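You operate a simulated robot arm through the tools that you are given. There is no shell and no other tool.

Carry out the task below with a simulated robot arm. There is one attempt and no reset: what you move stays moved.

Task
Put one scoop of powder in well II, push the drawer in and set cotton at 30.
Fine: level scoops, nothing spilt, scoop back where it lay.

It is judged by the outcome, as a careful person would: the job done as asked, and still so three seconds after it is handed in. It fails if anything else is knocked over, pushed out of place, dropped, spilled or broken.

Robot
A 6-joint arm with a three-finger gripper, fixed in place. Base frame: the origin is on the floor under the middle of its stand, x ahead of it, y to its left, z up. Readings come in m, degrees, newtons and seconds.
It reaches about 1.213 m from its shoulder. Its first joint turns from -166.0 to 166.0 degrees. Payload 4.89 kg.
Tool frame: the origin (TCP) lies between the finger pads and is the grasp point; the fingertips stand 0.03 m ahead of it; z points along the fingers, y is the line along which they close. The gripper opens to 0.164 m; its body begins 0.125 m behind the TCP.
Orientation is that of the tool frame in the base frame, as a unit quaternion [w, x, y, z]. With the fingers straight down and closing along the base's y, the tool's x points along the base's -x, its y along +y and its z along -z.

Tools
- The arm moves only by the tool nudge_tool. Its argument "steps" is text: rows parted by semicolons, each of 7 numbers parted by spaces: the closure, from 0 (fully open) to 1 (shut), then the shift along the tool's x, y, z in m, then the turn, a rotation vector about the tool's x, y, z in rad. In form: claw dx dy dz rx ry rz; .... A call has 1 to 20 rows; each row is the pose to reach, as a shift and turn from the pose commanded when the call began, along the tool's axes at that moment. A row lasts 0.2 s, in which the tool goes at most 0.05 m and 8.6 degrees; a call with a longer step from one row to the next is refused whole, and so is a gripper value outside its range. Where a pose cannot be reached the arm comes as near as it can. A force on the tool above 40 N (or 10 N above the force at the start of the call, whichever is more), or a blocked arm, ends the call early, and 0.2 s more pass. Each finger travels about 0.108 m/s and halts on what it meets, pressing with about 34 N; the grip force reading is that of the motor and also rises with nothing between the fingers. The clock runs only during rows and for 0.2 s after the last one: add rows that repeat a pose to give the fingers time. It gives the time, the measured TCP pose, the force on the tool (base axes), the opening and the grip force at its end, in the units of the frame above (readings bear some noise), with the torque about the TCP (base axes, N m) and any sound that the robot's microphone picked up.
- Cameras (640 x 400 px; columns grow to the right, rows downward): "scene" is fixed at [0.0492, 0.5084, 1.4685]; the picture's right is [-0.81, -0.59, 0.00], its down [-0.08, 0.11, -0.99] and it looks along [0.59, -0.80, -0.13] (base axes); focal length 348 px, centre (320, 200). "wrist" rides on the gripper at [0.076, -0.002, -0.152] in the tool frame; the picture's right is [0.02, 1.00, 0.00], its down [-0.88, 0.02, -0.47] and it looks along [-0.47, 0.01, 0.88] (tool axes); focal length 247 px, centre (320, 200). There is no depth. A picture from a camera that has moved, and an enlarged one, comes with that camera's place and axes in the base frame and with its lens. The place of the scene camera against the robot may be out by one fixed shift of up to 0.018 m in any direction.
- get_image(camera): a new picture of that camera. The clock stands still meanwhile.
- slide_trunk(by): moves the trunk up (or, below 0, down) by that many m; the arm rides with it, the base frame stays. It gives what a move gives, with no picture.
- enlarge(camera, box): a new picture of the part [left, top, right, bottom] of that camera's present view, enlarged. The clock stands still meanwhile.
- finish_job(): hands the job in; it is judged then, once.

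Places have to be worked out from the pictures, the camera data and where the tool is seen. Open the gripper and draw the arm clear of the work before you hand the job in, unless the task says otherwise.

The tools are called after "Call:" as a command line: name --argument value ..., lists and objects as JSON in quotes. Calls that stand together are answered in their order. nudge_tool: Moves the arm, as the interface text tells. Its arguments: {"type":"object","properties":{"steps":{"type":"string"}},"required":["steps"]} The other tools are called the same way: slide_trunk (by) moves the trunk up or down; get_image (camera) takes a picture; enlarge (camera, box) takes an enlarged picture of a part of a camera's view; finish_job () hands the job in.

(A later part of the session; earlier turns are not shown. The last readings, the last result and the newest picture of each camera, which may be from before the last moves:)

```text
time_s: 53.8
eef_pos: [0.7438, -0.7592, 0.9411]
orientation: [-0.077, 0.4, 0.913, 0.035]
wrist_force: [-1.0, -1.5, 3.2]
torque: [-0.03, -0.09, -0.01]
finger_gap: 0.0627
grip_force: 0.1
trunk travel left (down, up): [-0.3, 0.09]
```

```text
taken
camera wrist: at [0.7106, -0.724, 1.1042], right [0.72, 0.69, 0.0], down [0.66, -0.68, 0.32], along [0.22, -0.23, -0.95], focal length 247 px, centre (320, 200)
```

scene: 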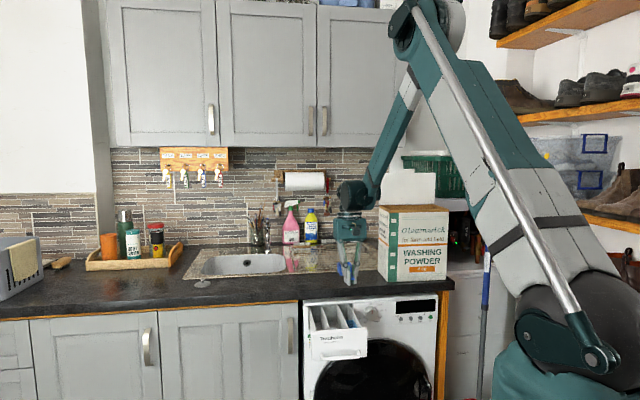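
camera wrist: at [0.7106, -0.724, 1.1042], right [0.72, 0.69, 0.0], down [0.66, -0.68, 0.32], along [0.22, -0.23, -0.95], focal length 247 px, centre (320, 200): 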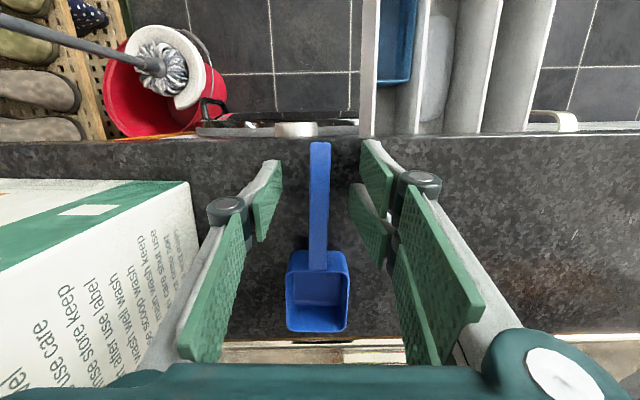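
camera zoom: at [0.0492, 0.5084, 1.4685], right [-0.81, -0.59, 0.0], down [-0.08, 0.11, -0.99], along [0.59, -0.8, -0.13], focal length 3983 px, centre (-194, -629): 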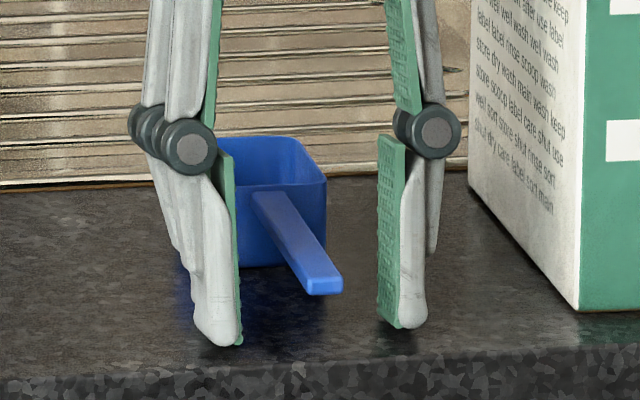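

The scoop is back upright on its spot (within ~2–3 mm of the original image). I'll withdraw straight up.

Call:
nudge_tool --steps "0.63 0.002 0 -0.0115 0 0 0; 0.63 0.0055 0 -0.032 0 0 0; 0.63 0.011 0 -0.064 0 0 0; 0.63 0.0185 0 -0.107 0 0 0; 0.63 0.0255 0 -0.1478 0 0 0; 0.63 0.0255 0 -0.1478 0 0 0"

Call:
enlarge --camera "scene" --box '[340, 255, 390, 290]'

Call:
get_image --camera "wrist"

```text
time_s: 55.1
eef_pos: [0.7464, -0.7583, 1.0924]
orientation: [-0.077, 0.399, 0.913, 0.035]
wrist_force: [-1.0, 0.9, 0.6]
torque: [-0.06, -0.11, -0.01]
finger_gap: 0.0606
grip_force: 0.0
trunk travel left (down, up): [-0.3, 0.09]
```

```text
11.43 times, centred on (365, 272) of scene
camera zoom: at [0.0492, 0.5084, 1.4685], right [-0.81, -0.59, 0.0], down [-0.08, 0.11, -0.99], along [0.59, -0.8, -0.13], focal length 3983 px, centre (-194, -629)
```

zoom: 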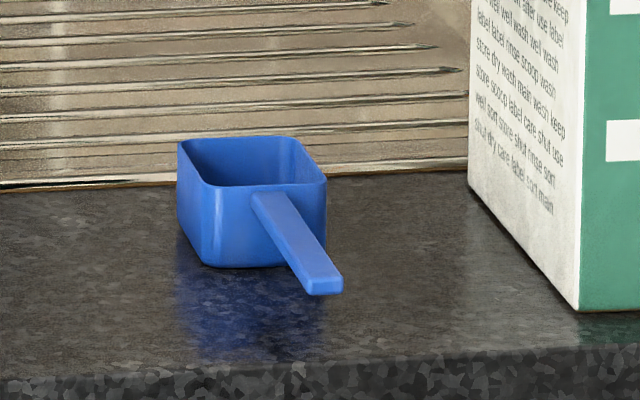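

```text
taken
camera wrist: at [0.7111, -0.7233, 1.2552], right [0.72, 0.69, 0.0], down [0.66, -0.68, 0.32], along [0.22, -0.23, -0.95], focal length 247 px, centre (320, 200)
```

wrist: 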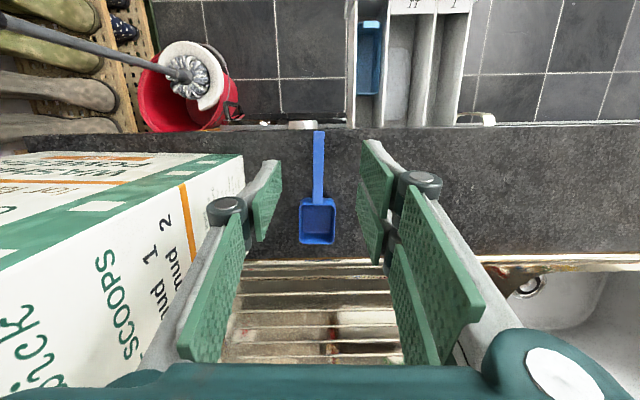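

Scoop placed. Next, the drawer: I'll back off toward the room in front of the drawer before turning the gripper to point forward.

Call:
nudge_tool --steps "0.63 0.0085 0 -0.0493 0 0 0; 0.63 0.05 0.0146 -0.042 0 0 0; 0.63 0.094 0.0292 -0.034 0 0 0; 0.63 0.138 0.0438 -0.0265 0 0 0; 0.63 0.182 0.0584 -0.019 0 0 0; 0.63 0.226 0.073 -0.0115 0 0 0; 0.63 0.27 0.0876 -0.004 0 0 0; 0.7 0.314 0.1022 0.0035 0 0 0; 0.8 0.358 0.1168 0.011 0 0 0; 0.9 0.402 0.1314 0.0185 0 0 0; 1 0.446 0.146 0.0262 0 0 0; 1 0.446 0.146 0.0262 0 0 0"

Call:
get_image --camera "wrist"

```text
time_s: 57.8
eef_pos: [0.5518, -0.3318, 1.1416]
orientation: [-0.077, 0.4, 0.913, 0.035]
wrist_force: [-1.9, 0.7, 1.6]
torque: [-0.14, -0.15, 0.05]
finger_gap: 0.0002
grip_force: 34.5
trunk travel left (down, up): [-0.3, 0.09]
```

```text
taken
camera wrist: at [0.5174, -0.2964, 1.3046], right [0.72, 0.69, 0.0], down [0.66, -0.68, 0.32], along [0.22, -0.23, -0.95], focal length 247 px, centre (320, 200)
```

wrist: 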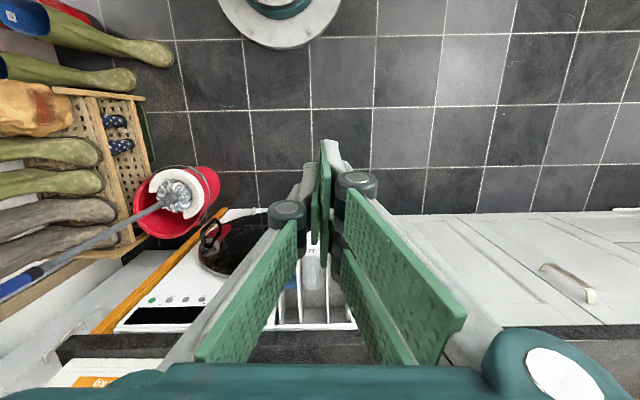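

I'll now pitch the tool to point forward (fingers horizontal, toward the machine), staying above drawer height.

Call:
nudge_tool --steps "1 -0.0076 -0.0012 -0.0013 -0.0019 -0.1338 -0.0026; 1 -0.0152 -0.0023 -0.0026 -0.0037 -0.2675 -0.0051; 1 -0.0227 -0.0035 -0.0039 -0.0056 -0.4013 -0.0077; 1 -0.0303 -0.0046 -0.0052 -0.0074 -0.5351 -0.0102; 1 -0.0379 -0.0058 -0.0065 -0.0093 -0.6688 -0.0128; 1 -0.0455 -0.0069 -0.0078 -0.0112 -0.8026 -0.0153; 1 -0.053 -0.0081 -0.0092 -0.013 -0.9364 -0.0179; 1 -0.0606 -0.0092 -0.0105 -0.0149 -1.0702 -0.0204; 1 -0.0682 -0.0104 -0.0118 -0.0168 -1.2039 -0.023; 1 -0.0758 -0.0115 -0.0131 -0.0186 -1.3377 -0.0255; 1 -0.0833 -0.0127 -0.0144 -0.0205 -1.4715 -0.0281; 1 -0.0909 -0.0138 -0.0157 -0.0223 -1.6052 -0.0306; 1 -0.0985 -0.015 -0.017 -0.0242 -1.739 -0.0332; 1 -0.0985 -0.015 -0.017 -0.0242 -1.739 -0.0332"

Call:
get_image --camera "wrist"

Call:
get_image --camera "scene"

```text
time_s: 60.8
eef_pos: [0.6527, -0.442, 1.2573]
orientation: [0.651, 0.272, 0.654, -0.272]
wrist_force: [0.3, -0.9, 0.9]
torque: [-0.02, -0.04, 0.0]
finger_gap: 0.0
grip_force: 34.7
out of reach, approached as far as the arm can: row 10, 11, 12, 13, 14
trunk travel left (down, up): [-0.3, 0.09]
```

```text
taken
camera wrist: at [0.5442, -0.3352, 1.1814], right [0.71, 0.7, -0.02], down [-0.32, 0.35, 0.88], along [0.63, -0.62, 0.47], focal length 247 px, centre (320, 200)
```

wrist: 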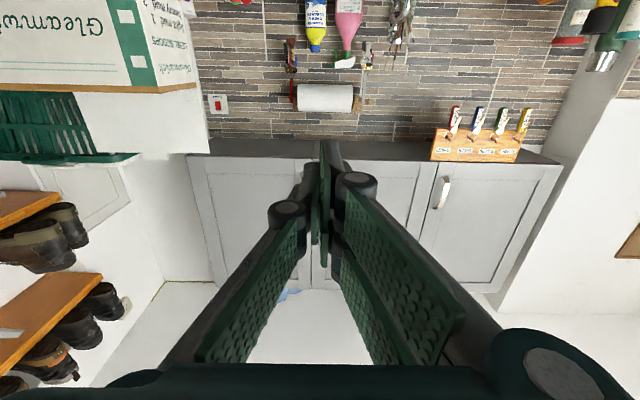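

```text
taken
```

scene: 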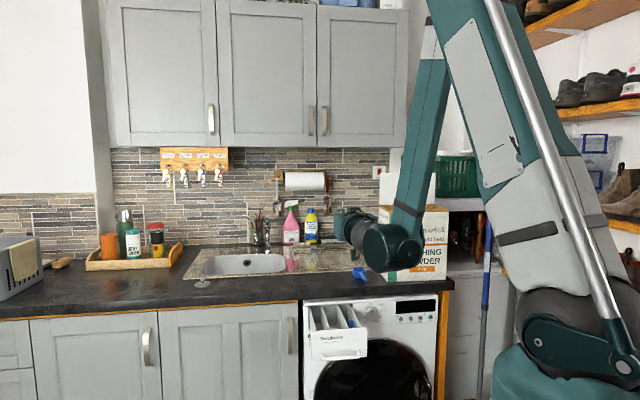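

The orientation is right; the position was limited (arm too folded near the shoulder). Lower down should be reachable, so I'll descend in this forward-pointing pose to z≈0.95 and check.

Call:
nudge_tool --steps "1 0.03 -0.002 0 0 0 0; 1 0.065 -0.004 0 0 0 0; 1 0.1 -0.006 0 0 0 0; 1 0.135 -0.009 0 0 0 0; 1 0.17 -0.009 0 0 0 0; 1 0.205 -0.009 0 0 0 0; 1 0.24 -0.009 0 0 0 0; 1 0.275 -0.009 0 0 0 0; 1 0.305 -0.009 0 0 0 0; 1 0.305 -0.009 0 0 0 0"

Call:
get_image --camera "wrist"

Call:
get_image --camera "scene"

```text
time_s: 63.0
eef_pos: [0.7924, -0.5246, 1.1476]
orientation: [0.65, 0.272, 0.655, -0.272]
wrist_force: [3.1, -1.4, -2.9]
torque: [-0.31, -0.34, -0.2]
finger_gap: 0.0
grip_force: 33.7
out of reach, approached as far as the arm can: row 1, 2, 3, 4, 5, 6, 7, 8, 9, 10
trunk travel left (down, up): [-0.3, 0.09]
```

```text
taken
camera wrist: at [0.6845, -0.4174, 1.0711], right [0.71, 0.7, -0.02], down [-0.31, 0.35, 0.88], along [0.63, -0.62, 0.47], focal length 247 px, centre (320, 200)
```

wrist: 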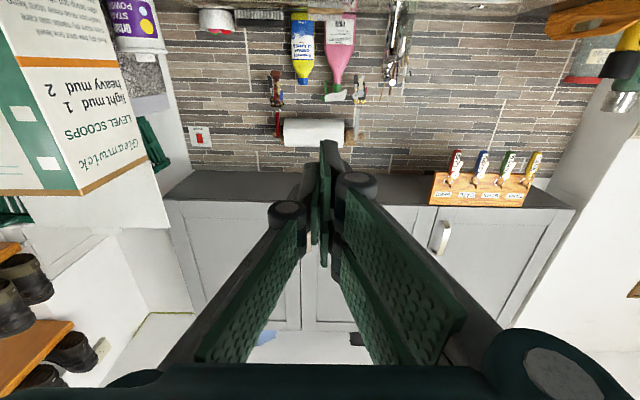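

```text
taken
```

scene: 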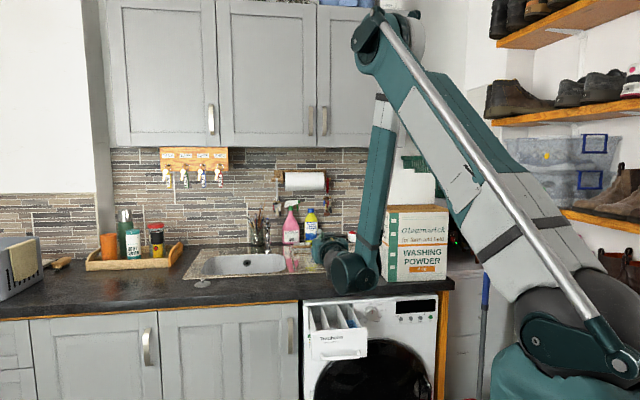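

In this posture the wrist limits how low a horizontal tool can go. I'll back off, pitch the tool to 45° forward-down, and then lower the trunk, which should free the reach.

Call:
nudge_tool --steps "1 -0.008 -0.008 -0.038 0 0.131 0; 1 -0.017 -0.017 -0.077 0 0.262 0; 1 -0.025 -0.025 -0.115 0 0.393 0; 1 -0.033 -0.033 -0.153 0 0.524 0; 1 -0.042 -0.042 -0.192 0 0.655 0; 1 -0.05 -0.05 -0.23 0 0.785 0; 1 -0.05 -0.05 -0.23 0 0.785 0"

Call:
get_image --camera "wrist"

```text
time_s: 64.5
eef_pos: [0.5879, -0.3966, 1.2006]
orientation: [0.352, 0.356, 0.853, -0.148]
wrist_force: [-1.0, 0.6, 0.0]
torque: [-0.03, -0.12, 0.0]
finger_gap: 0.0
grip_force: 33.8
trunk travel left (down, up): [-0.3, 0.09]
```

```text
taken
camera wrist: at [0.4737, -0.2826, 1.2537], right [0.7, 0.71, -0.02], down [0.22, -0.19, 0.96], along [0.68, -0.67, -0.29], focal length 247 px, centre (320, 200)
```

wrist: 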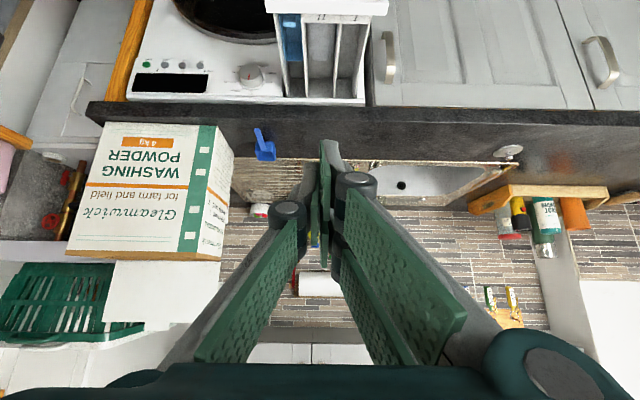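

Clear of everything (n≈0.70). Lowering the trunk 0.3 m now; the gripper will end at z≈0.90 in front of the drawer.

Call:
slide_trunk --by -0.3

Call:
get_image --camera "wrist"

Call:
get_image --camera "scene"

```text
time_s: 67.5
eef_pos: [0.5887, -0.3981, 0.9007]
orientation: [0.353, 0.356, 0.852, -0.149]
wrist_force: [-0.1, 0.2, 0.2]
torque: [0.05, -0.04, 0.01]
finger_gap: 0.0
grip_force: 34.2
trunk travel left (down, up): [0.0, 0.39]
```

```text
taken
camera wrist: at [0.4752, -0.2834, 0.9531], right [0.7, 0.71, -0.02], down [0.22, -0.19, 0.96], along [0.68, -0.67, -0.29], focal length 247 px, centre (320, 200)
```

wrist: 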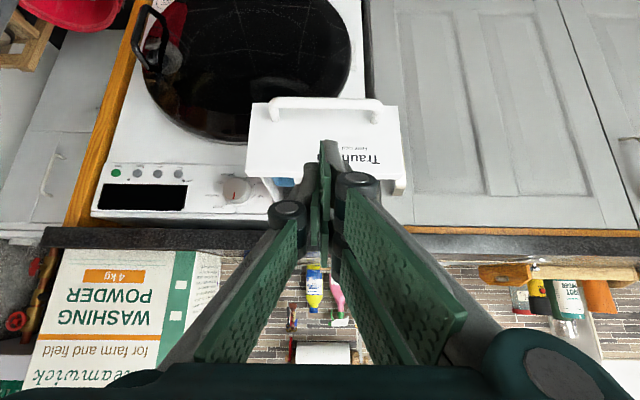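

```text
taken
```

scene: 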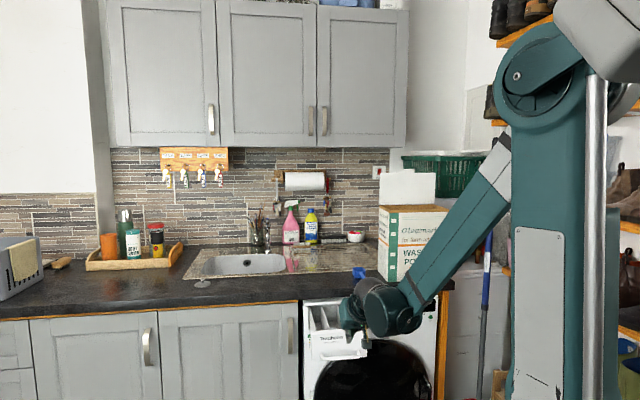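

Good view of the drawer front now. I'll flatten the tool to about 15° below horizontal and bring the closed fingertips just in front of the panel, above its handle.

Call:
nudge_tool --steps "1 0.0083 0.001 0.027 0 -0.131 0; 1 0.0166 0.0025 0.0541 0 -0.262 0; 1 0.0249 0.004 0.0811 0 -0.393 0; 1 0.0332 0.005 0.1082 0 -0.524 0; 1 0.0332 0.005 0.1082 0 -0.524 0"

Call:
get_image --camera "wrist"

Call:
enlarge --camera "scene" --box '[280, 260, 420, 380]'

```text
time_s: 68.8
eef_pos: [0.6611, -0.4476, 0.8716]
orientation: [0.561, 0.305, 0.733, -0.235]
wrist_force: [-1.0, -0.1, 0.9]
torque: [0.02, 0.03, 0.1]
finger_gap: 0.0
grip_force: 33.8
out of reach, approached as far as the arm can: row 3, 4, 5
trunk travel left (down, up): [0.0, 0.39]
```

```text
taken
camera wrist: at [0.5431, -0.3308, 0.8367], right [0.71, 0.71, -0.02], down [-0.15, 0.18, 0.97], along [0.69, -0.68, 0.23], focal length 247 px, centre (320, 200)
```

wrist: 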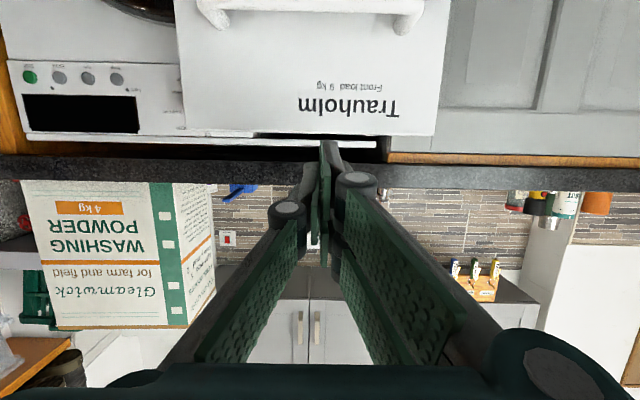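

```text
3.33 times, centred on (350, 320) of scene
camera zoom: at [0.0492, 0.5084, 1.4685], right [-0.81, -0.59, 0.0], down [-0.08, 0.11, -0.99], along [0.59, -0.8, -0.13], focal length 1162 px, centre (220, -200)
```

zoom: 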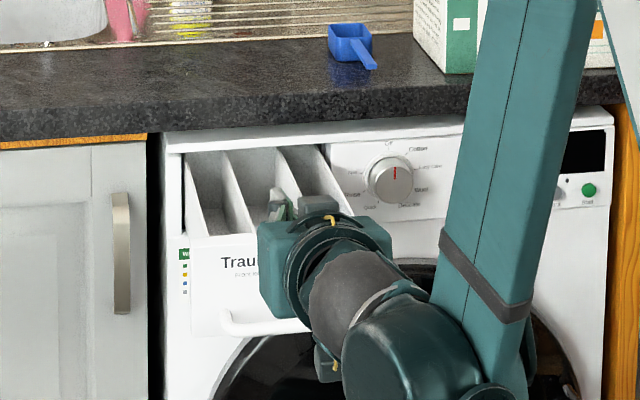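

Limited again by the folded arm, so a steeper tool is needed here. I'll pitch to ~40° below horizontal, back off slightly, and set the fingertips in front of the panel at z≈0.81.

Call:
nudge_tool --steps "1 0.0052 -0.003 -0.0193 0 0.145 0; 1 0.0091 -0.006 -0.0338 0 0.29 0; 1 0.0091 -0.009 -0.0338 0 0.436 0; 1 0.041 -0.011 -0.0252 0 0.436 0; 1 0.0734 -0.011 -0.0164 0 0.436 0; 1 0.0734 -0.011 -0.0164 0 0.436 0"

Call:
get_image --camera "wrist"

Call:
enlarge --camera "scene" --box '[280, 260, 420, 380]'

```text
time_s: 70.2
eef_pos: [0.6276, -0.4308, 0.8041]
orientation: [0.39, 0.349, 0.836, -0.164]
wrist_force: [-0.7, 0.1, 0.1]
torque: [-0.05, -0.03, -0.03]
finger_gap: 0.0
grip_force: 33.7
trunk travel left (down, up): [0.0, 0.39]
```

```text
taken
camera wrist: at [0.5111, -0.3146, 0.8436], right [0.7, 0.71, -0.02], down [0.16, -0.13, 0.98], along [0.7, -0.69, -0.2], focal length 247 px, centre (320, 200)
```

wrist: 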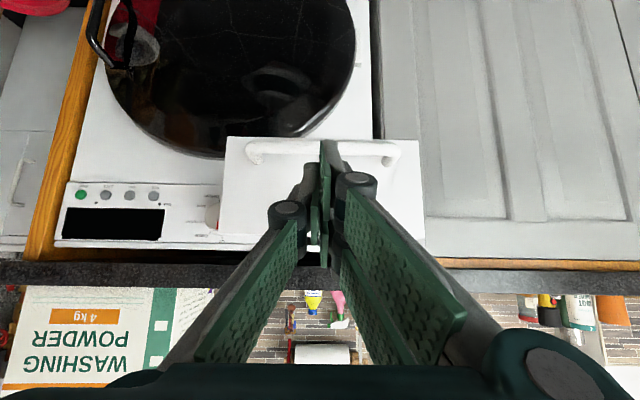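

```text
3.33 times, centred on (350, 320) of scene
camera zoom: at [0.0492, 0.5084, 1.4685], right [-0.81, -0.59, 0.0], down [-0.08, 0.11, -0.99], along [0.59, -0.8, -0.13], focal length 1162 px, centre (220, -200)
```

zoom: 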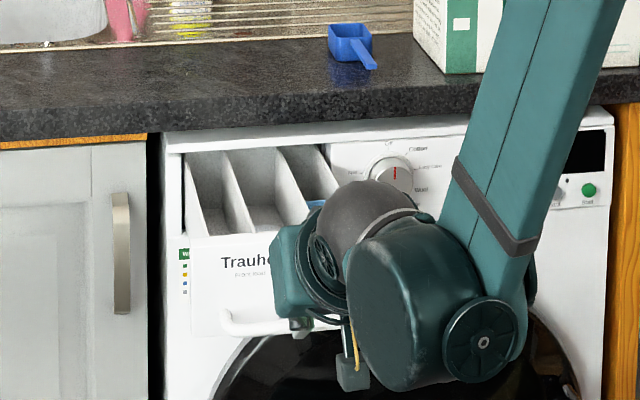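

In position in front of the panel. Pushing along n slowly and watching the force.

Call:
nudge_tool --steps "1 -0.0096 0 0.0115 0 0 0; 1 -0.0193 0 0.023 0 0 0; 1 -0.0289 0 0.0345 0 0 0; 1 -0.0386 0 0.046 0 0 0; 1 -0.0482 0 0.0575 0 0 0; 1 -0.0579 0 0.0689 0 0 0; 1 -0.0675 0 0.0804 0 0 0; 1 -0.0675 0 0.0804 0 0 0"

Call:
get_image --camera "wrist"

Call:
enlarge --camera "scene" --box '[280, 260, 420, 380]'

```text
time_s: 72.0
eef_pos: [0.703, -0.5063, 0.8048]
orientation: [0.39, 0.349, 0.836, -0.163]
wrist_force: [-0.2, 0.7, 0.3]
torque: [0.02, -0.02, 0.03]
finger_gap: 0.0
grip_force: 33.9
trunk travel left (down, up): [0.0, 0.39]
```

```text
taken
camera wrist: at [0.586, -0.3897, 0.8438], right [0.7, 0.71, -0.02], down [0.16, -0.13, 0.98], along [0.7, -0.69, -0.2], focal length 247 px, centre (320, 200)
```

wrist: 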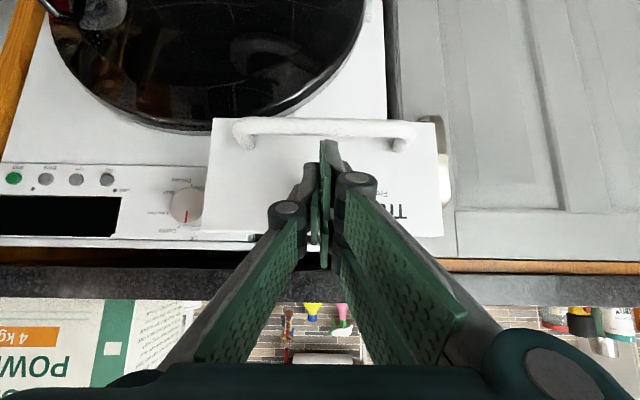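

```text
3.33 times, centred on (350, 320) of scene
camera zoom: at [0.0492, 0.5084, 1.4685], right [-0.81, -0.59, 0.0], down [-0.08, 0.11, -0.99], along [0.59, -0.8, -0.13], focal length 1162 px, centre (220, -200)
```

zoom: 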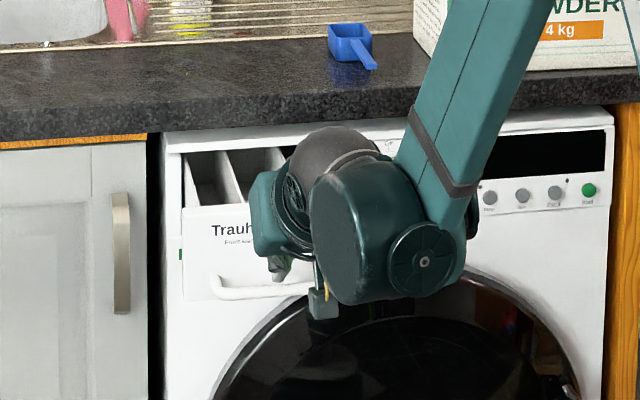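

The drawer slides easily. Continuing the push.

Call:
nudge_tool --steps "1 -0.0096 0 0.0115 0 0 0; 1 -0.0193 0 0.023 0 0 0; 1 -0.0289 0 0.0345 0 0 0; 1 -0.0386 0 0.046 0 0 0; 1 -0.0482 0 0.0575 0 0 0; 1 -0.0546 0 0.0651 0 0 0; 1 -0.0546 0 0.0651 0 0 0"

Call:
get_image --camera "wrist"

Call:
enlarge --camera "scene" --box '[280, 260, 420, 380]'

```text
time_s: 73.5
eef_pos: [0.763, -0.5674, 0.8053]
orientation: [0.39, 0.349, 0.837, -0.163]
wrist_force: [0.9, -0.2, 0.3]
torque: [-0.02, 0.02, 0.0]
finger_gap: 0.0
grip_force: 33.8
trunk travel left (down, up): [0.0, 0.39]
```

```text
taken
camera wrist: at [0.6456, -0.4501, 0.8438], right [0.7, 0.71, -0.02], down [0.16, -0.13, 0.98], along [0.7, -0.69, -0.2], focal length 247 px, centre (320, 200)
```

wrist: 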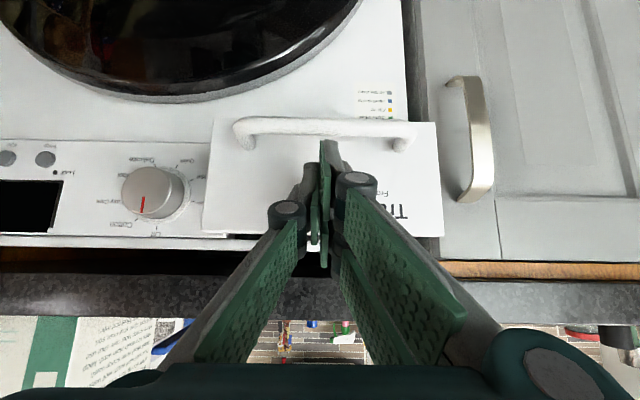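

```text
3.33 times, centred on (350, 320) of scene
camera zoom: at [0.0492, 0.5084, 1.4685], right [-0.81, -0.59, 0.0], down [-0.08, 0.11, -0.99], along [0.59, -0.8, -0.13], focal length 1162 px, centre (220, -200)
```

zoom: 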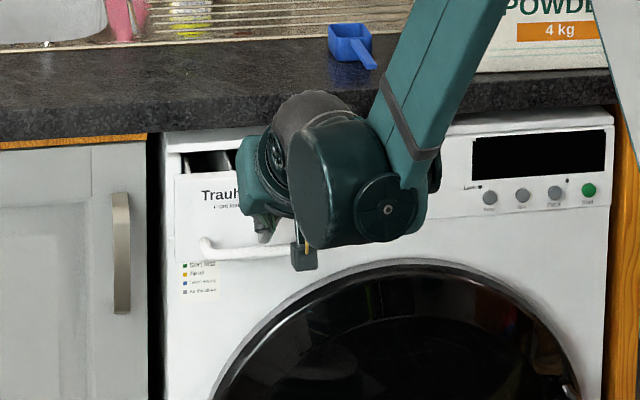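

A few centimetres remain. Continuing gently until it seats.

Call:
nudge_tool --steps "1 -0.0064 0 0.0077 0 0 0; 1 -0.0129 0 0.0153 0 0 0; 1 -0.0193 0 0.023 0 0 0; 1 -0.0257 0 0.0306 0 0 0; 1 -0.0289 0 0.0345 0 0 0; 1 -0.0322 0 0.0383 0 0 0; 1 -0.0354 0 0.0421 0 0 0; 1 -0.0354 0 0.0421 0 0 0"

Call:
get_image --camera "wrist"

Call:
enlarge --camera "scene" --box '[280, 260, 420, 380]'

```text
time_s: 75.3
eef_pos: [0.8013, -0.6062, 0.8046]
orientation: [0.39, 0.349, 0.837, -0.163]
wrist_force: [-1.5, -0.1, -0.2]
torque: [0.01, 0.0, -0.02]
finger_gap: 0.0
grip_force: 34.2
trunk travel left (down, up): [0.0, 0.39]
```

```text
taken
camera wrist: at [0.6842, -0.4892, 0.8438], right [0.7, 0.71, -0.02], down [0.16, -0.13, 0.98], along [0.7, -0.69, -0.2], focal length 247 px, centre (320, 200)
```

wrist: 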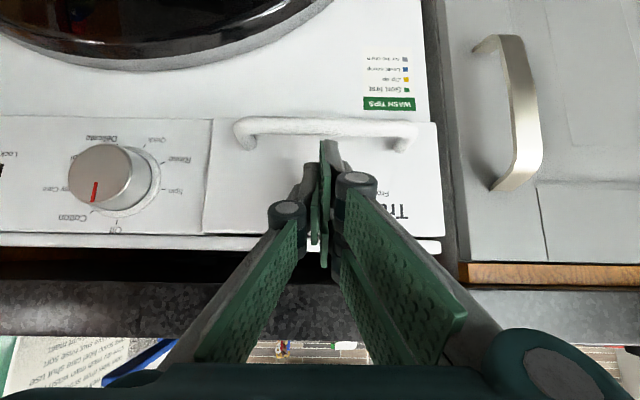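

```text
3.33 times, centred on (350, 320) of scene
camera zoom: at [0.0492, 0.5084, 1.4685], right [-0.81, -0.59, 0.0], down [-0.08, 0.11, -0.99], along [0.59, -0.8, -0.13], focal length 1162 px, centre (220, -200)
```

zoom: 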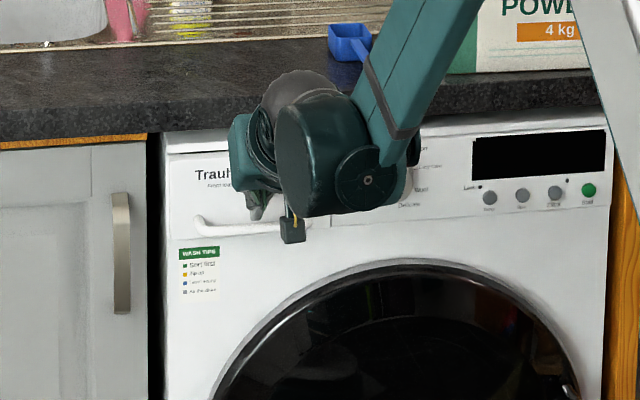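

The panel looks almost flush. I'll press a little further until the force tells it's seated.

Call:
nudge_tool --steps "1 -0.0026 0 0.0031 0 0 0; 1 -0.0051 0 0.0061 0 0 0; 1 -0.0077 0 0.0092 0 0 0; 1 -0.0103 0 0.0123 0 0 0; 1 -0.0129 0 0.0153 0 0 0"

Call:
enlarge --camera "wrist" --box '[180, 90, 460, 270]'

Call:
enlarge --camera "scene" --box '[295, 290, 385, 365]'

```text
time_s: 76.4
eef_pos: [0.8086, -0.6144, 0.8054]
orientation: [0.388, 0.348, 0.838, -0.162]
wrist_force: [-12.1, 14.4, 6.0]
torque: [-0.29, -0.18, 0.1]
finger_gap: 0.0
grip_force: 34.4
trunk travel left (down, up): [0.0, 0.39]
stopped in row 5: the force on the tool passed its limit at 50 N (the readings are from after the stop); the commanded pose is now the measured one
```

```text
2.22 times, centred on (320, 180) of wrist
camera zoom: at [0.6923, -0.4976, 0.8435], right [0.7, 0.71, -0.02], down [0.16, -0.13, 0.98], along [0.7, -0.69, -0.21], focal length 549 px, centre (320, 244)
```

zoom: 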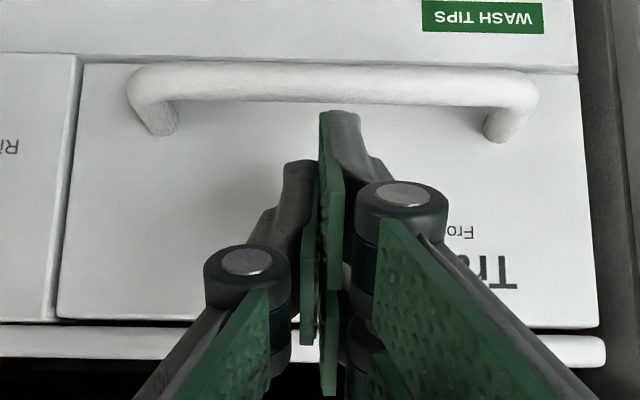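

```text
5.33 times, centred on (340, 328) of scene
camera zoom: at [0.0492, 0.5084, 1.4685], right [-0.81, -0.59, 0.0], down [-0.08, 0.11, -0.99], along [0.59, -0.8, -0.13], focal length 1859 px, centre (213, -480)
```

zoom: 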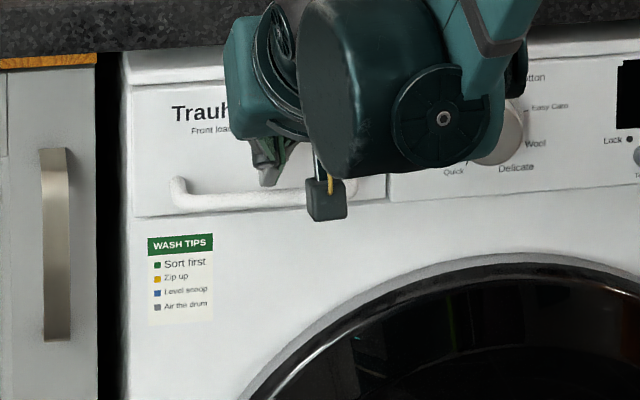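

The drawer is seated (force stop, panel flush). I'll back away and then view the dial closely.

Call:
nudge_tool --steps "1 0.016 0 -0.0192 0 0 0; 1 0.0418 -0.01 -0.0498 0 0 0; 1 0.0675 -0.03 -0.0804 0 0 0; 1 0.0965 -0.05 -0.115 0 0 0; 1 0.0965 -0.08 -0.115 0 0 0; 1 0.0965 -0.08 -0.115 0 0 0"

Call:
get_image --camera "wrist"

Call:
enlarge --camera "scene" --box '[300, 280, 445, 370]'

```text
time_s: 77.8
eef_pos: [0.6461, -0.5664, 0.8036]
orientation: [0.388, 0.349, 0.837, -0.162]
wrist_force: [-0.1, -0.2, 0.0]
torque: [-0.02, 0.03, -0.05]
finger_gap: 0.0
grip_force: 33.8
trunk travel left (down, up): [0.0, 0.39]
```

```text
taken
camera wrist: at [0.5298, -0.4483, 0.8423], right [0.7, 0.71, -0.02], down [0.16, -0.13, 0.98], along [0.7, -0.69, -0.21], focal length 247 px, centre (320, 200)
```

wrist: 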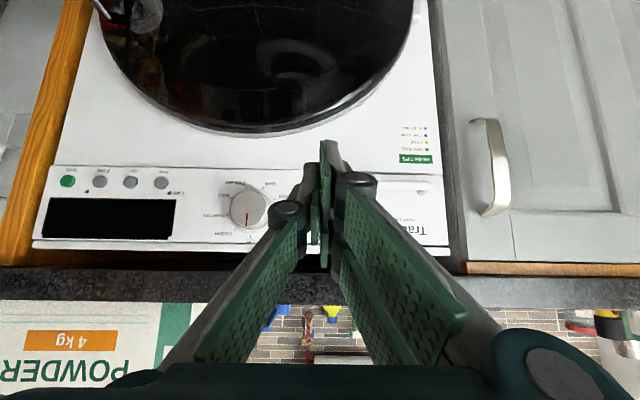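

```text
4.41 times, centred on (372, 325) of scene
camera zoom: at [0.0492, 0.5084, 1.4685], right [-0.81, -0.59, 0.0], down [-0.08, 0.11, -0.99], along [0.59, -0.8, -0.13], focal length 1538 px, centre (88, -352)
```

zoom: 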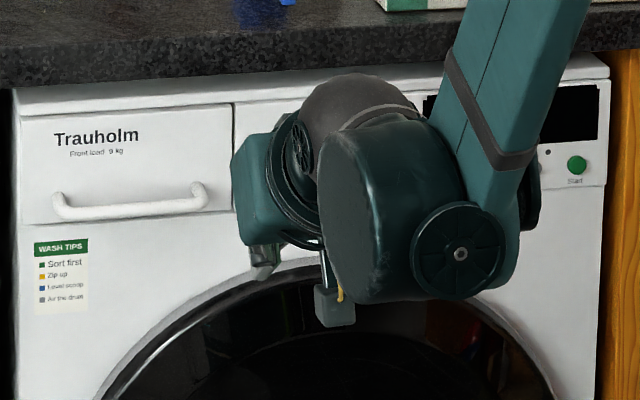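

The drawer is closed and flush. Now I'll study the dial and its marks in the wrist view.

Call:
enlarge --camera "wrist" --box '[205, 165, 300, 245]'

Call:
enlarge --camera "wrist" --box '[30, 150, 200, 250]'

```text
5.00 times, centred on (252, 205) of wrist
camera zoom: at [0.5298, -0.4483, 0.8423], right [0.7, 0.71, -0.02], down [0.16, -0.13, 0.98], along [0.7, -0.69, -0.21], focal length 1235 px, centre (658, 175)
```

zoom: 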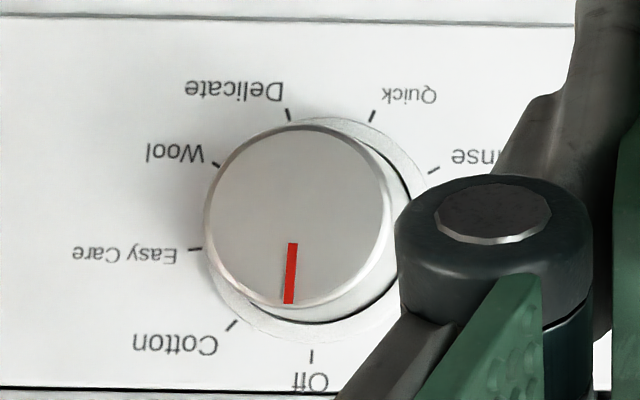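

```text
3.76 times, centred on (115, 200) of wrist
camera zoom: at [0.5298, -0.4483, 0.8423], right [0.7, 0.71, -0.02], down [0.16, -0.13, 0.98], along [0.7, -0.69, -0.21], focal length 930 px, centre (1092, 200)
```

zoom: 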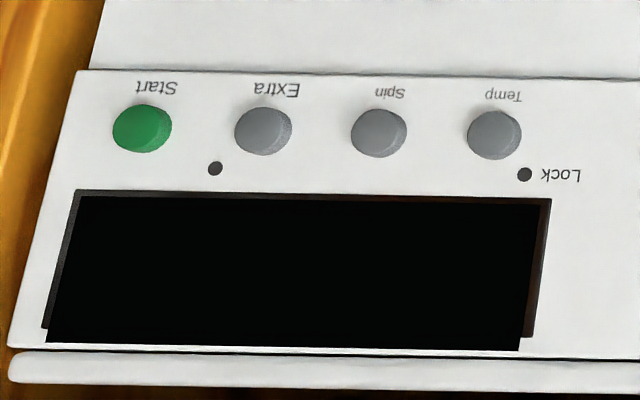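

Cotton is 40° clockwise of Off; the knob (Ø≈51 mm, ≈28 mm deep) is centred near L≈−0.036, z≈0.784. I'll open the fingers to ~8 cm, flatten the tool and line up in front of the knob.

Call:
nudge_tool --steps "0.8 -0.005 -0.03 0.004 0 -0.1 0; 0.51 -0.015 -0.06 0.018 0 -0.2 0; 0.51 -0.028 -0.085 0.04 0 -0.3 0; 0.51 -0.041 -0.0953 0.062 0 -0.384 0; 0.51 -0.0537 -0.0953 0.0827 0 -0.384 0; 0.51 -0.0537 -0.0953 0.0827 0 -0.384 0"

Call:
get_image --camera "wrist"

Call:
get_image --camera "scene"

```text
time_s: 79.2
eef_pos: [0.6481, -0.7016, 0.7917]
orientation: [0.541, 0.311, 0.748, -0.226]
wrist_force: [-0.6, 0.3, 0.4]
torque: [0.01, 0.04, -0.05]
finger_gap: 0.0803
grip_force: 0.0
trunk travel left (down, up): [0.0, 0.39]
```

```text
taken
camera wrist: at [0.5292, -0.5833, 0.7664], right [0.71, 0.71, -0.02], down [-0.11, 0.14, 0.98], along [0.7, -0.69, 0.17], focal length 247 px, centre (320, 200)
```

wrist: 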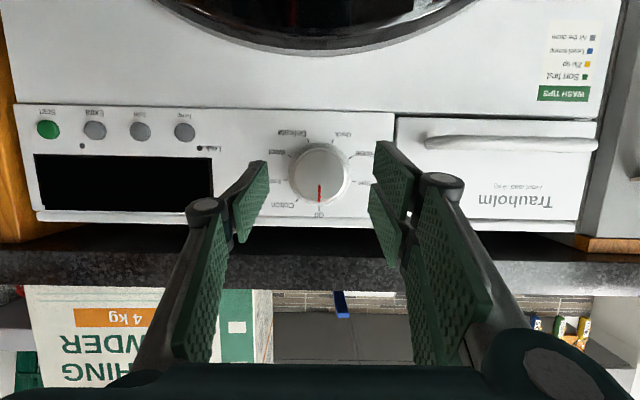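

```text
taken
```

scene: 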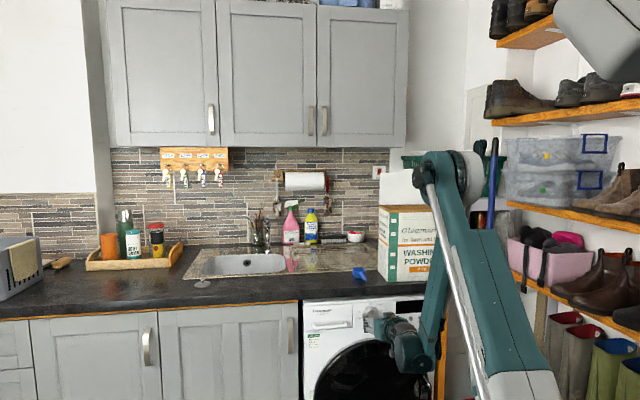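

Reached; the knob lies between the open fingers. Enlarging for precise alignment.

Call:
enlarge --camera "wrist" --box '[240, 115, 400, 235]'

Call:
enlarge --camera "scene" --box '[350, 285, 440, 365]'

```text
3.33 times, centred on (320, 175) of wrist
camera zoom: at [0.5292, -0.5833, 0.7664], right [0.71, 0.71, -0.02], down [-0.11, 0.14, 0.98], along [0.7, -0.69, 0.17], focal length 823 px, centre (320, 283)
```

zoom: 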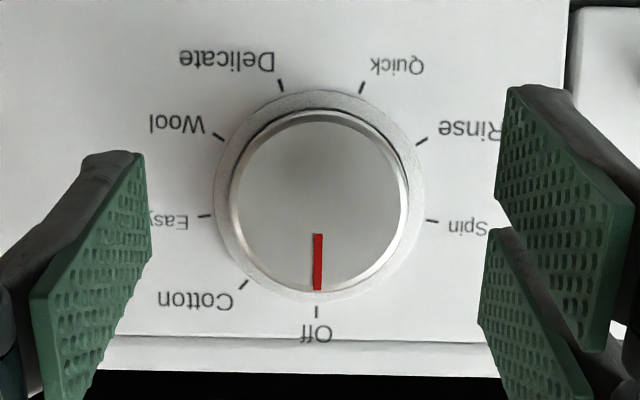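

```text
5.00 times, centred on (395, 325) of scene
camera zoom: at [0.0492, 0.5084, 1.4685], right [-0.81, -0.59, 0.0], down [-0.08, 0.11, -0.99], along [0.59, -0.8, -0.13], focal length 1742 px, centre (-55, -425)
```

zoom: 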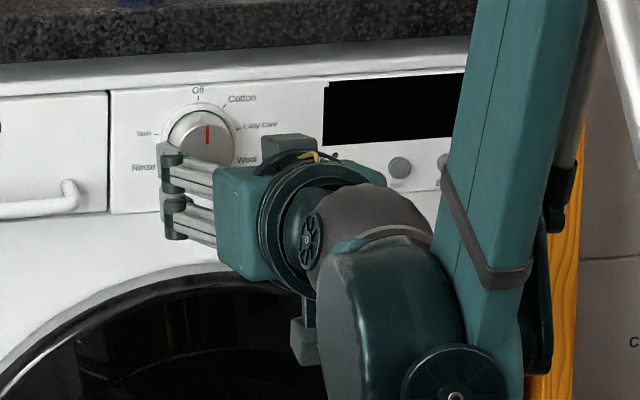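

Well aligned (knob centre L≈−0.035, z≈0.784; marks are 40° apart). Advancing so the pads straddle the knob while flattening the pitch to 10°.

Call:
nudge_tool --steps "0.51 -0.0036 0 0.0141 0 -0.035 0; 0.51 -0.0072 0 0.0282 0 -0.07 0; 0.51 -0.0108 0 0.0422 0 -0.105 0; 0.51 -0.0144 0 0.0563 0 -0.14 0; 0.51 -0.0144 0 0.0563 0 -0.14 0"

Call:
get_image --camera "wrist"

Call:
enlarge --camera "scene" --box '[340, 285, 430, 355]'

```text
time_s: 80.4
eef_pos: [0.6899, -0.7434, 0.7892]
orientation: [0.592, 0.294, 0.708, -0.247]
wrist_force: [-2.8, 2.7, -0.9]
torque: [-0.06, -0.03, 0.21]
finger_gap: 0.0807
grip_force: 0.0
trunk travel left (down, up): [0.0, 0.39]
```

```text
taken
camera wrist: at [0.5746, -0.6278, 0.7394], right [0.71, 0.71, -0.02], down [-0.2, 0.23, 0.95], along [0.68, -0.67, 0.31], focal length 247 px, centre (320, 200)
```

wrist: 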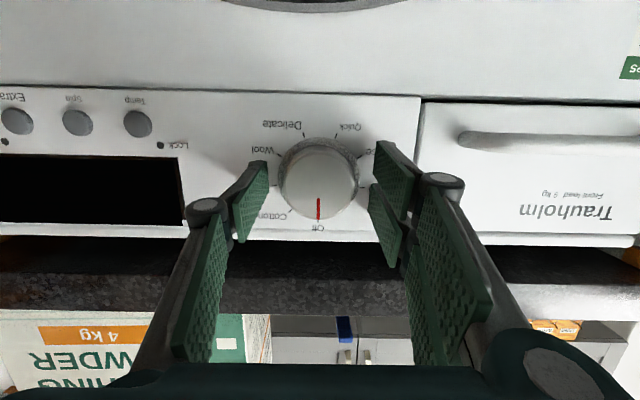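

```text
5.71 times, centred on (385, 320) of scene
camera zoom: at [0.0492, 0.5084, 1.4685], right [-0.81, -0.59, 0.0], down [-0.08, 0.11, -0.99], along [0.59, -0.8, -0.13], focal length 1991 px, centre (-51, -486)
```

zoom: 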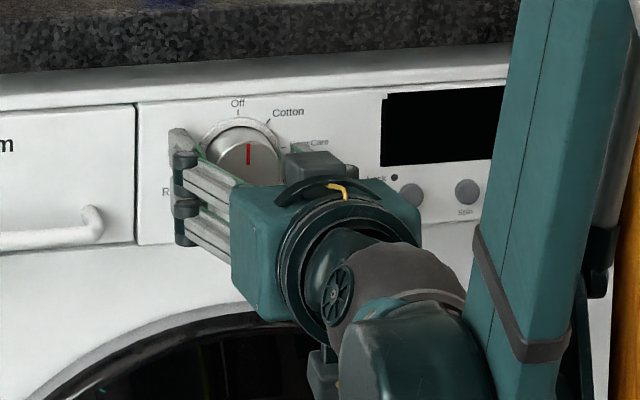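

There's a slight reaction (~4 N); checking the fit of pads and knob closely.

Call:
enlarge --camera "wrist" --box '[220, 100, 430, 260]'

Call:
enlarge --camera "scene" --box '[360, 295, 405, 330]'

```text
2.50 times, centred on (325, 180) of wrist
camera zoom: at [0.5746, -0.6278, 0.7394], right [0.71, 0.71, -0.02], down [-0.2, 0.23, 0.95], along [0.68, -0.67, 0.31], focal length 617 px, centre (308, 250)
```

zoom: 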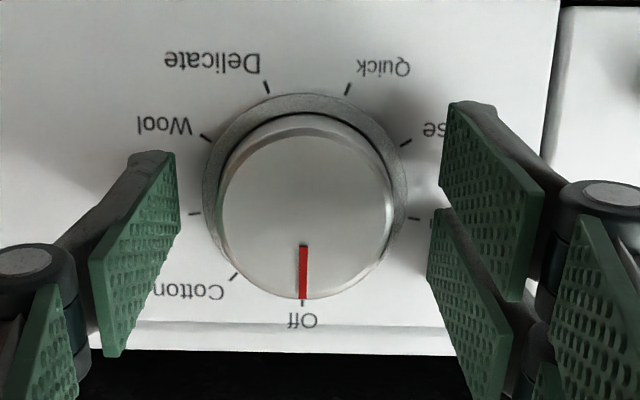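

```text
11.43 times, centred on (382, 312) of scene
camera zoom: at [0.0492, 0.5084, 1.4685], right [-0.81, -0.59, 0.0], down [-0.08, 0.11, -0.99], along [0.59, -0.8, -0.13], focal length 3983 px, centre (-394, -1086)
```

zoom: 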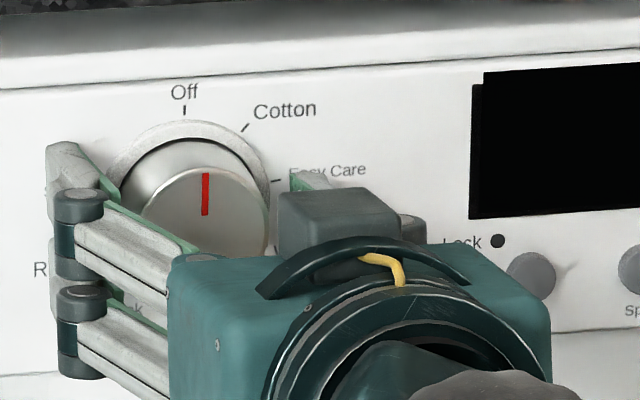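

Fit looks good. I'll ease back 2 mm and close on the knob.

Call:
nudge_tool --steps "0.51 0.0003 0 -0.002 0 0 0; 0.58 0.0003 0 -0.002 0 0 0; 0.65 0.0003 0 -0.002 0 0 0; 0.72 0.0003 0 -0.002 0 0 0; 0.8 0.0003 0 -0.002 0 0 0; 0.8 0.0003 0 -0.002 0 0 0"

Call:
enlarge --camera "wrist" --box '[220, 100, 430, 260]'

Call:
enlarge --camera "scene" --box '[360, 295, 405, 330]'

```text
time_s: 81.8
eef_pos: [0.6879, -0.7413, 0.7897]
orientation: [0.592, 0.294, 0.708, -0.247]
wrist_force: [-10.9, -9.4, 0.2]
torque: [-0.03, 0.02, -0.41]
finger_gap: 0.0521
grip_force: 45.1
trunk travel left (down, up): [0.0, 0.39]
```

```text
2.50 times, centred on (325, 180) of wrist
camera zoom: at [0.5724, -0.6267, 0.7396], right [0.71, 0.71, -0.02], down [-0.2, 0.23, 0.95], along [0.68, -0.67, 0.31], focal length 617 px, centre (308, 250)
```

zoom: 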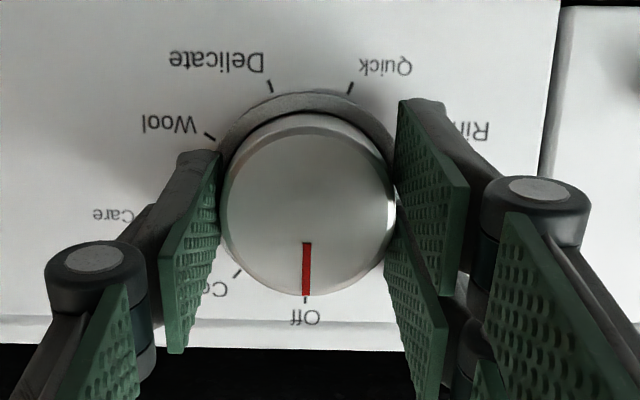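

```text
11.43 times, centred on (382, 312) of scene
camera zoom: at [0.0492, 0.5084, 1.4685], right [-0.81, -0.59, 0.0], down [-0.08, 0.11, -0.99], along [0.59, -0.8, -0.13], focal length 3983 px, centre (-394, -1086)
```

zoom: 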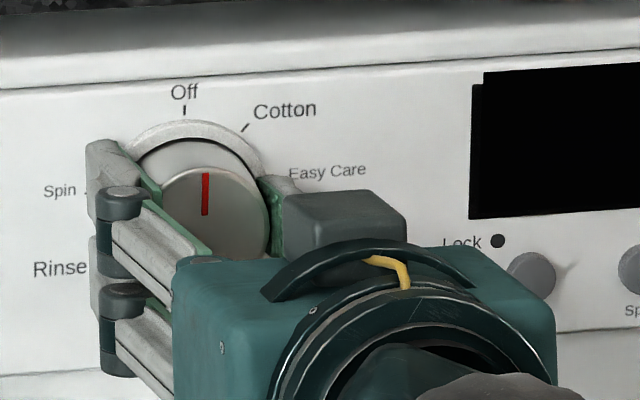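

Knob is gripped (52 mm). Turning clockwise 40° about the knob's axis toward Cotton.

Call:
nudge_tool --steps "0.8 0.0002 -0.0021 0 -0.0205 0 0.1144; 0.8 0.0004 -0.0027 0 -0.0409 0 0.2289; 0.8 0.0006 -0.0032 0 -0.0614 0 0.3433; 0.8 0.0009 -0.0038 0 -0.0818 0 0.4577; 0.8 0.0011 -0.0044 0 -0.1023 0 0.5722; 0.8 0.0013 -0.005 0 -0.1227 0 0.6866; 0.8 0.0013 -0.005 0 -0.1227 0 0.6866"

Call:
get_image --camera "wrist"

Call:
enlarge --camera "scene" --box '[355, 290, 445, 335]'

```text
time_s: 83.0
eef_pos: [0.6874, -0.7416, 0.7883]
orientation: [0.651, 0.446, 0.613, -0.042]
wrist_force: [4.9, 5.3, 12.0]
torque: [-0.11, -0.15, 0.14]
finger_gap: 0.0524
grip_force: 44.9
trunk travel left (down, up): [0.0, 0.39]
stopped in row 6: the force on the tool passed its limit at 42 N (the readings are from after the stop); the commanded pose is now the measured one
```

```text
taken
camera wrist: at [0.5893, -0.6098, 0.7457], right [0.61, 0.61, 0.51], down [-0.56, -0.12, 0.82], along [0.56, -0.78, 0.27], focal length 247 px, centre (320, 200)
```

wrist: 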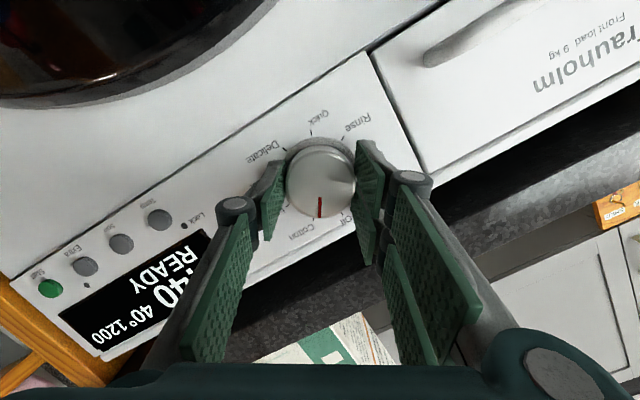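

```text
7.11 times, centred on (400, 312) of scene
camera zoom: at [0.0492, 0.5084, 1.4685], right [-0.81, -0.59, 0.0], down [-0.08, 0.11, -0.99], along [0.59, -0.8, -0.13], focal length 2478 px, centre (-249, -600)
```

zoom: 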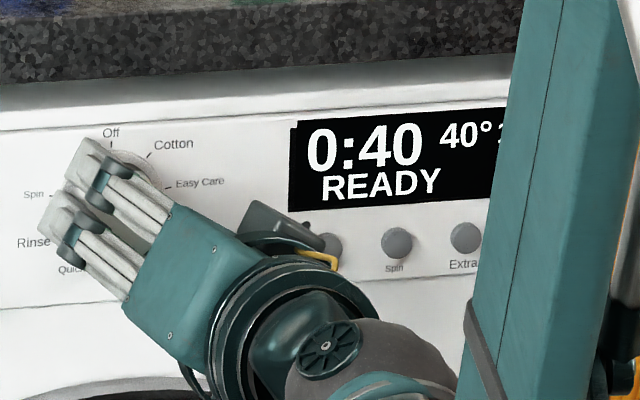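

The display woke up (READY, 40°, 1200). Let me verify the pointer's position against Cotton.

Call:
enlarge --camera "wrist" --box '[230, 90, 410, 260]'

Call:
enlarge --camera "wrist" --box '[20, 190, 240, 360]'

```text
2.35 times, centred on (320, 175) of wrist
camera zoom: at [0.5893, -0.6098, 0.7457], right [0.61, 0.61, 0.51], down [-0.56, -0.12, 0.82], along [0.56, -0.78, 0.27], focal length 581 px, centre (320, 259)
```

zoom: 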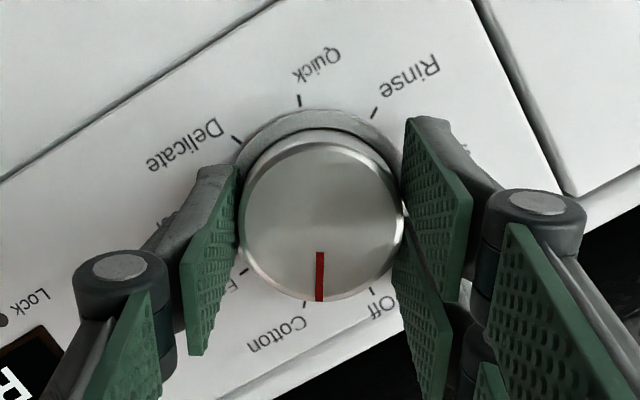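

```text
2.35 times, centred on (130, 275) of wrist
camera zoom: at [0.5893, -0.6098, 0.7457], right [0.61, 0.61, 0.51], down [-0.56, -0.12, 0.82], along [0.56, -0.78, 0.27], focal length 581 px, centre (767, 24)
```

zoom: 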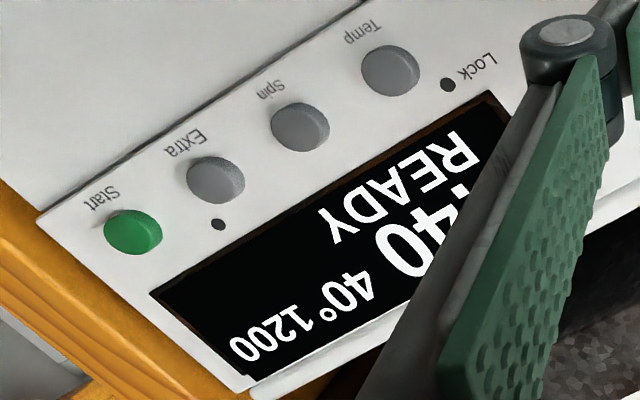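

The pointer is ~4–5° short of the Cotton tick. I'll relieve the side load slightly and turn the remaining few degrees.

Call:
nudge_tool --steps "0.8 -0.0007 0.0016 0 0 0 0; 0.8 -0.0007 0.0016 0 -0.0062 0 0.0344; 0.8 -0.0007 0.0014 0 -0.0123 0 0.0688; 0.8 -0.0006 0.0012 0 -0.0185 0 0.1033; 0.8 -0.0006 0.001 0 -0.0229 0 0.128; 0.8 -0.0006 0.001 0 -0.0229 0 0.128"

Call:
enlarge --camera "wrist" --box '[230, 90, 410, 260]'

Call:
enlarge --camera "scene" --box '[355, 290, 445, 335]'

```text
time_s: 84.4
eef_pos: [0.6867, -0.7438, 0.7878]
orientation: [0.657, 0.478, 0.583, 0.008]
wrist_force: [-22.3, 17.5, -20.2]
torque: [0.54, 0.56, -0.34]
finger_gap: 0.0521
grip_force: 45.0
trunk travel left (down, up): [0.0, 0.39]
```

```text
2.35 times, centred on (320, 175) of wrist
camera zoom: at [0.593, -0.6063, 0.7494], right [0.55, 0.56, 0.62], down [-0.64, -0.2, 0.75], along [0.54, -0.81, 0.25], focal length 581 px, centre (320, 259)
```

zoom: 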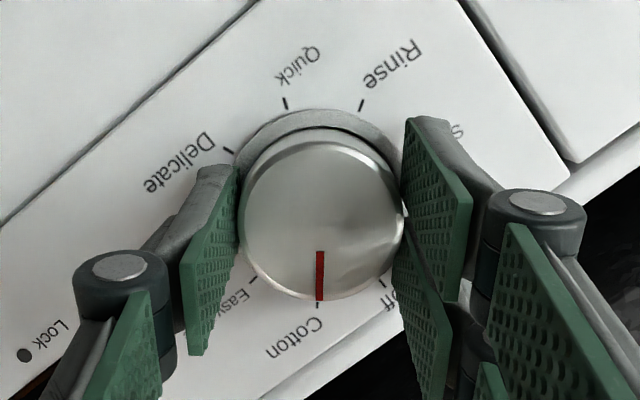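

```text
7.11 times, centred on (400, 312) of scene
camera zoom: at [0.0492, 0.5084, 1.4685], right [-0.81, -0.59, 0.0], down [-0.08, 0.11, -0.99], along [0.59, -0.8, -0.13], focal length 2478 px, centre (-249, -600)
```

zoom: 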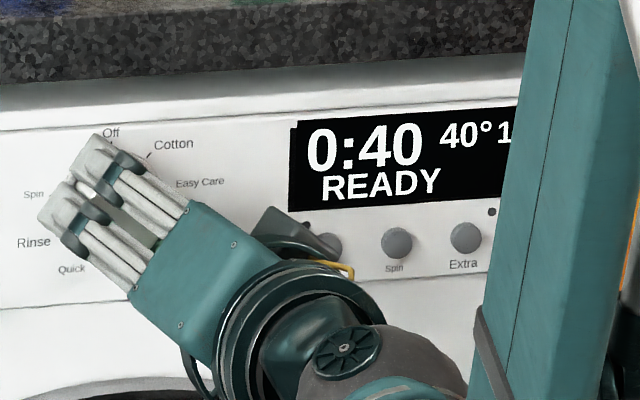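

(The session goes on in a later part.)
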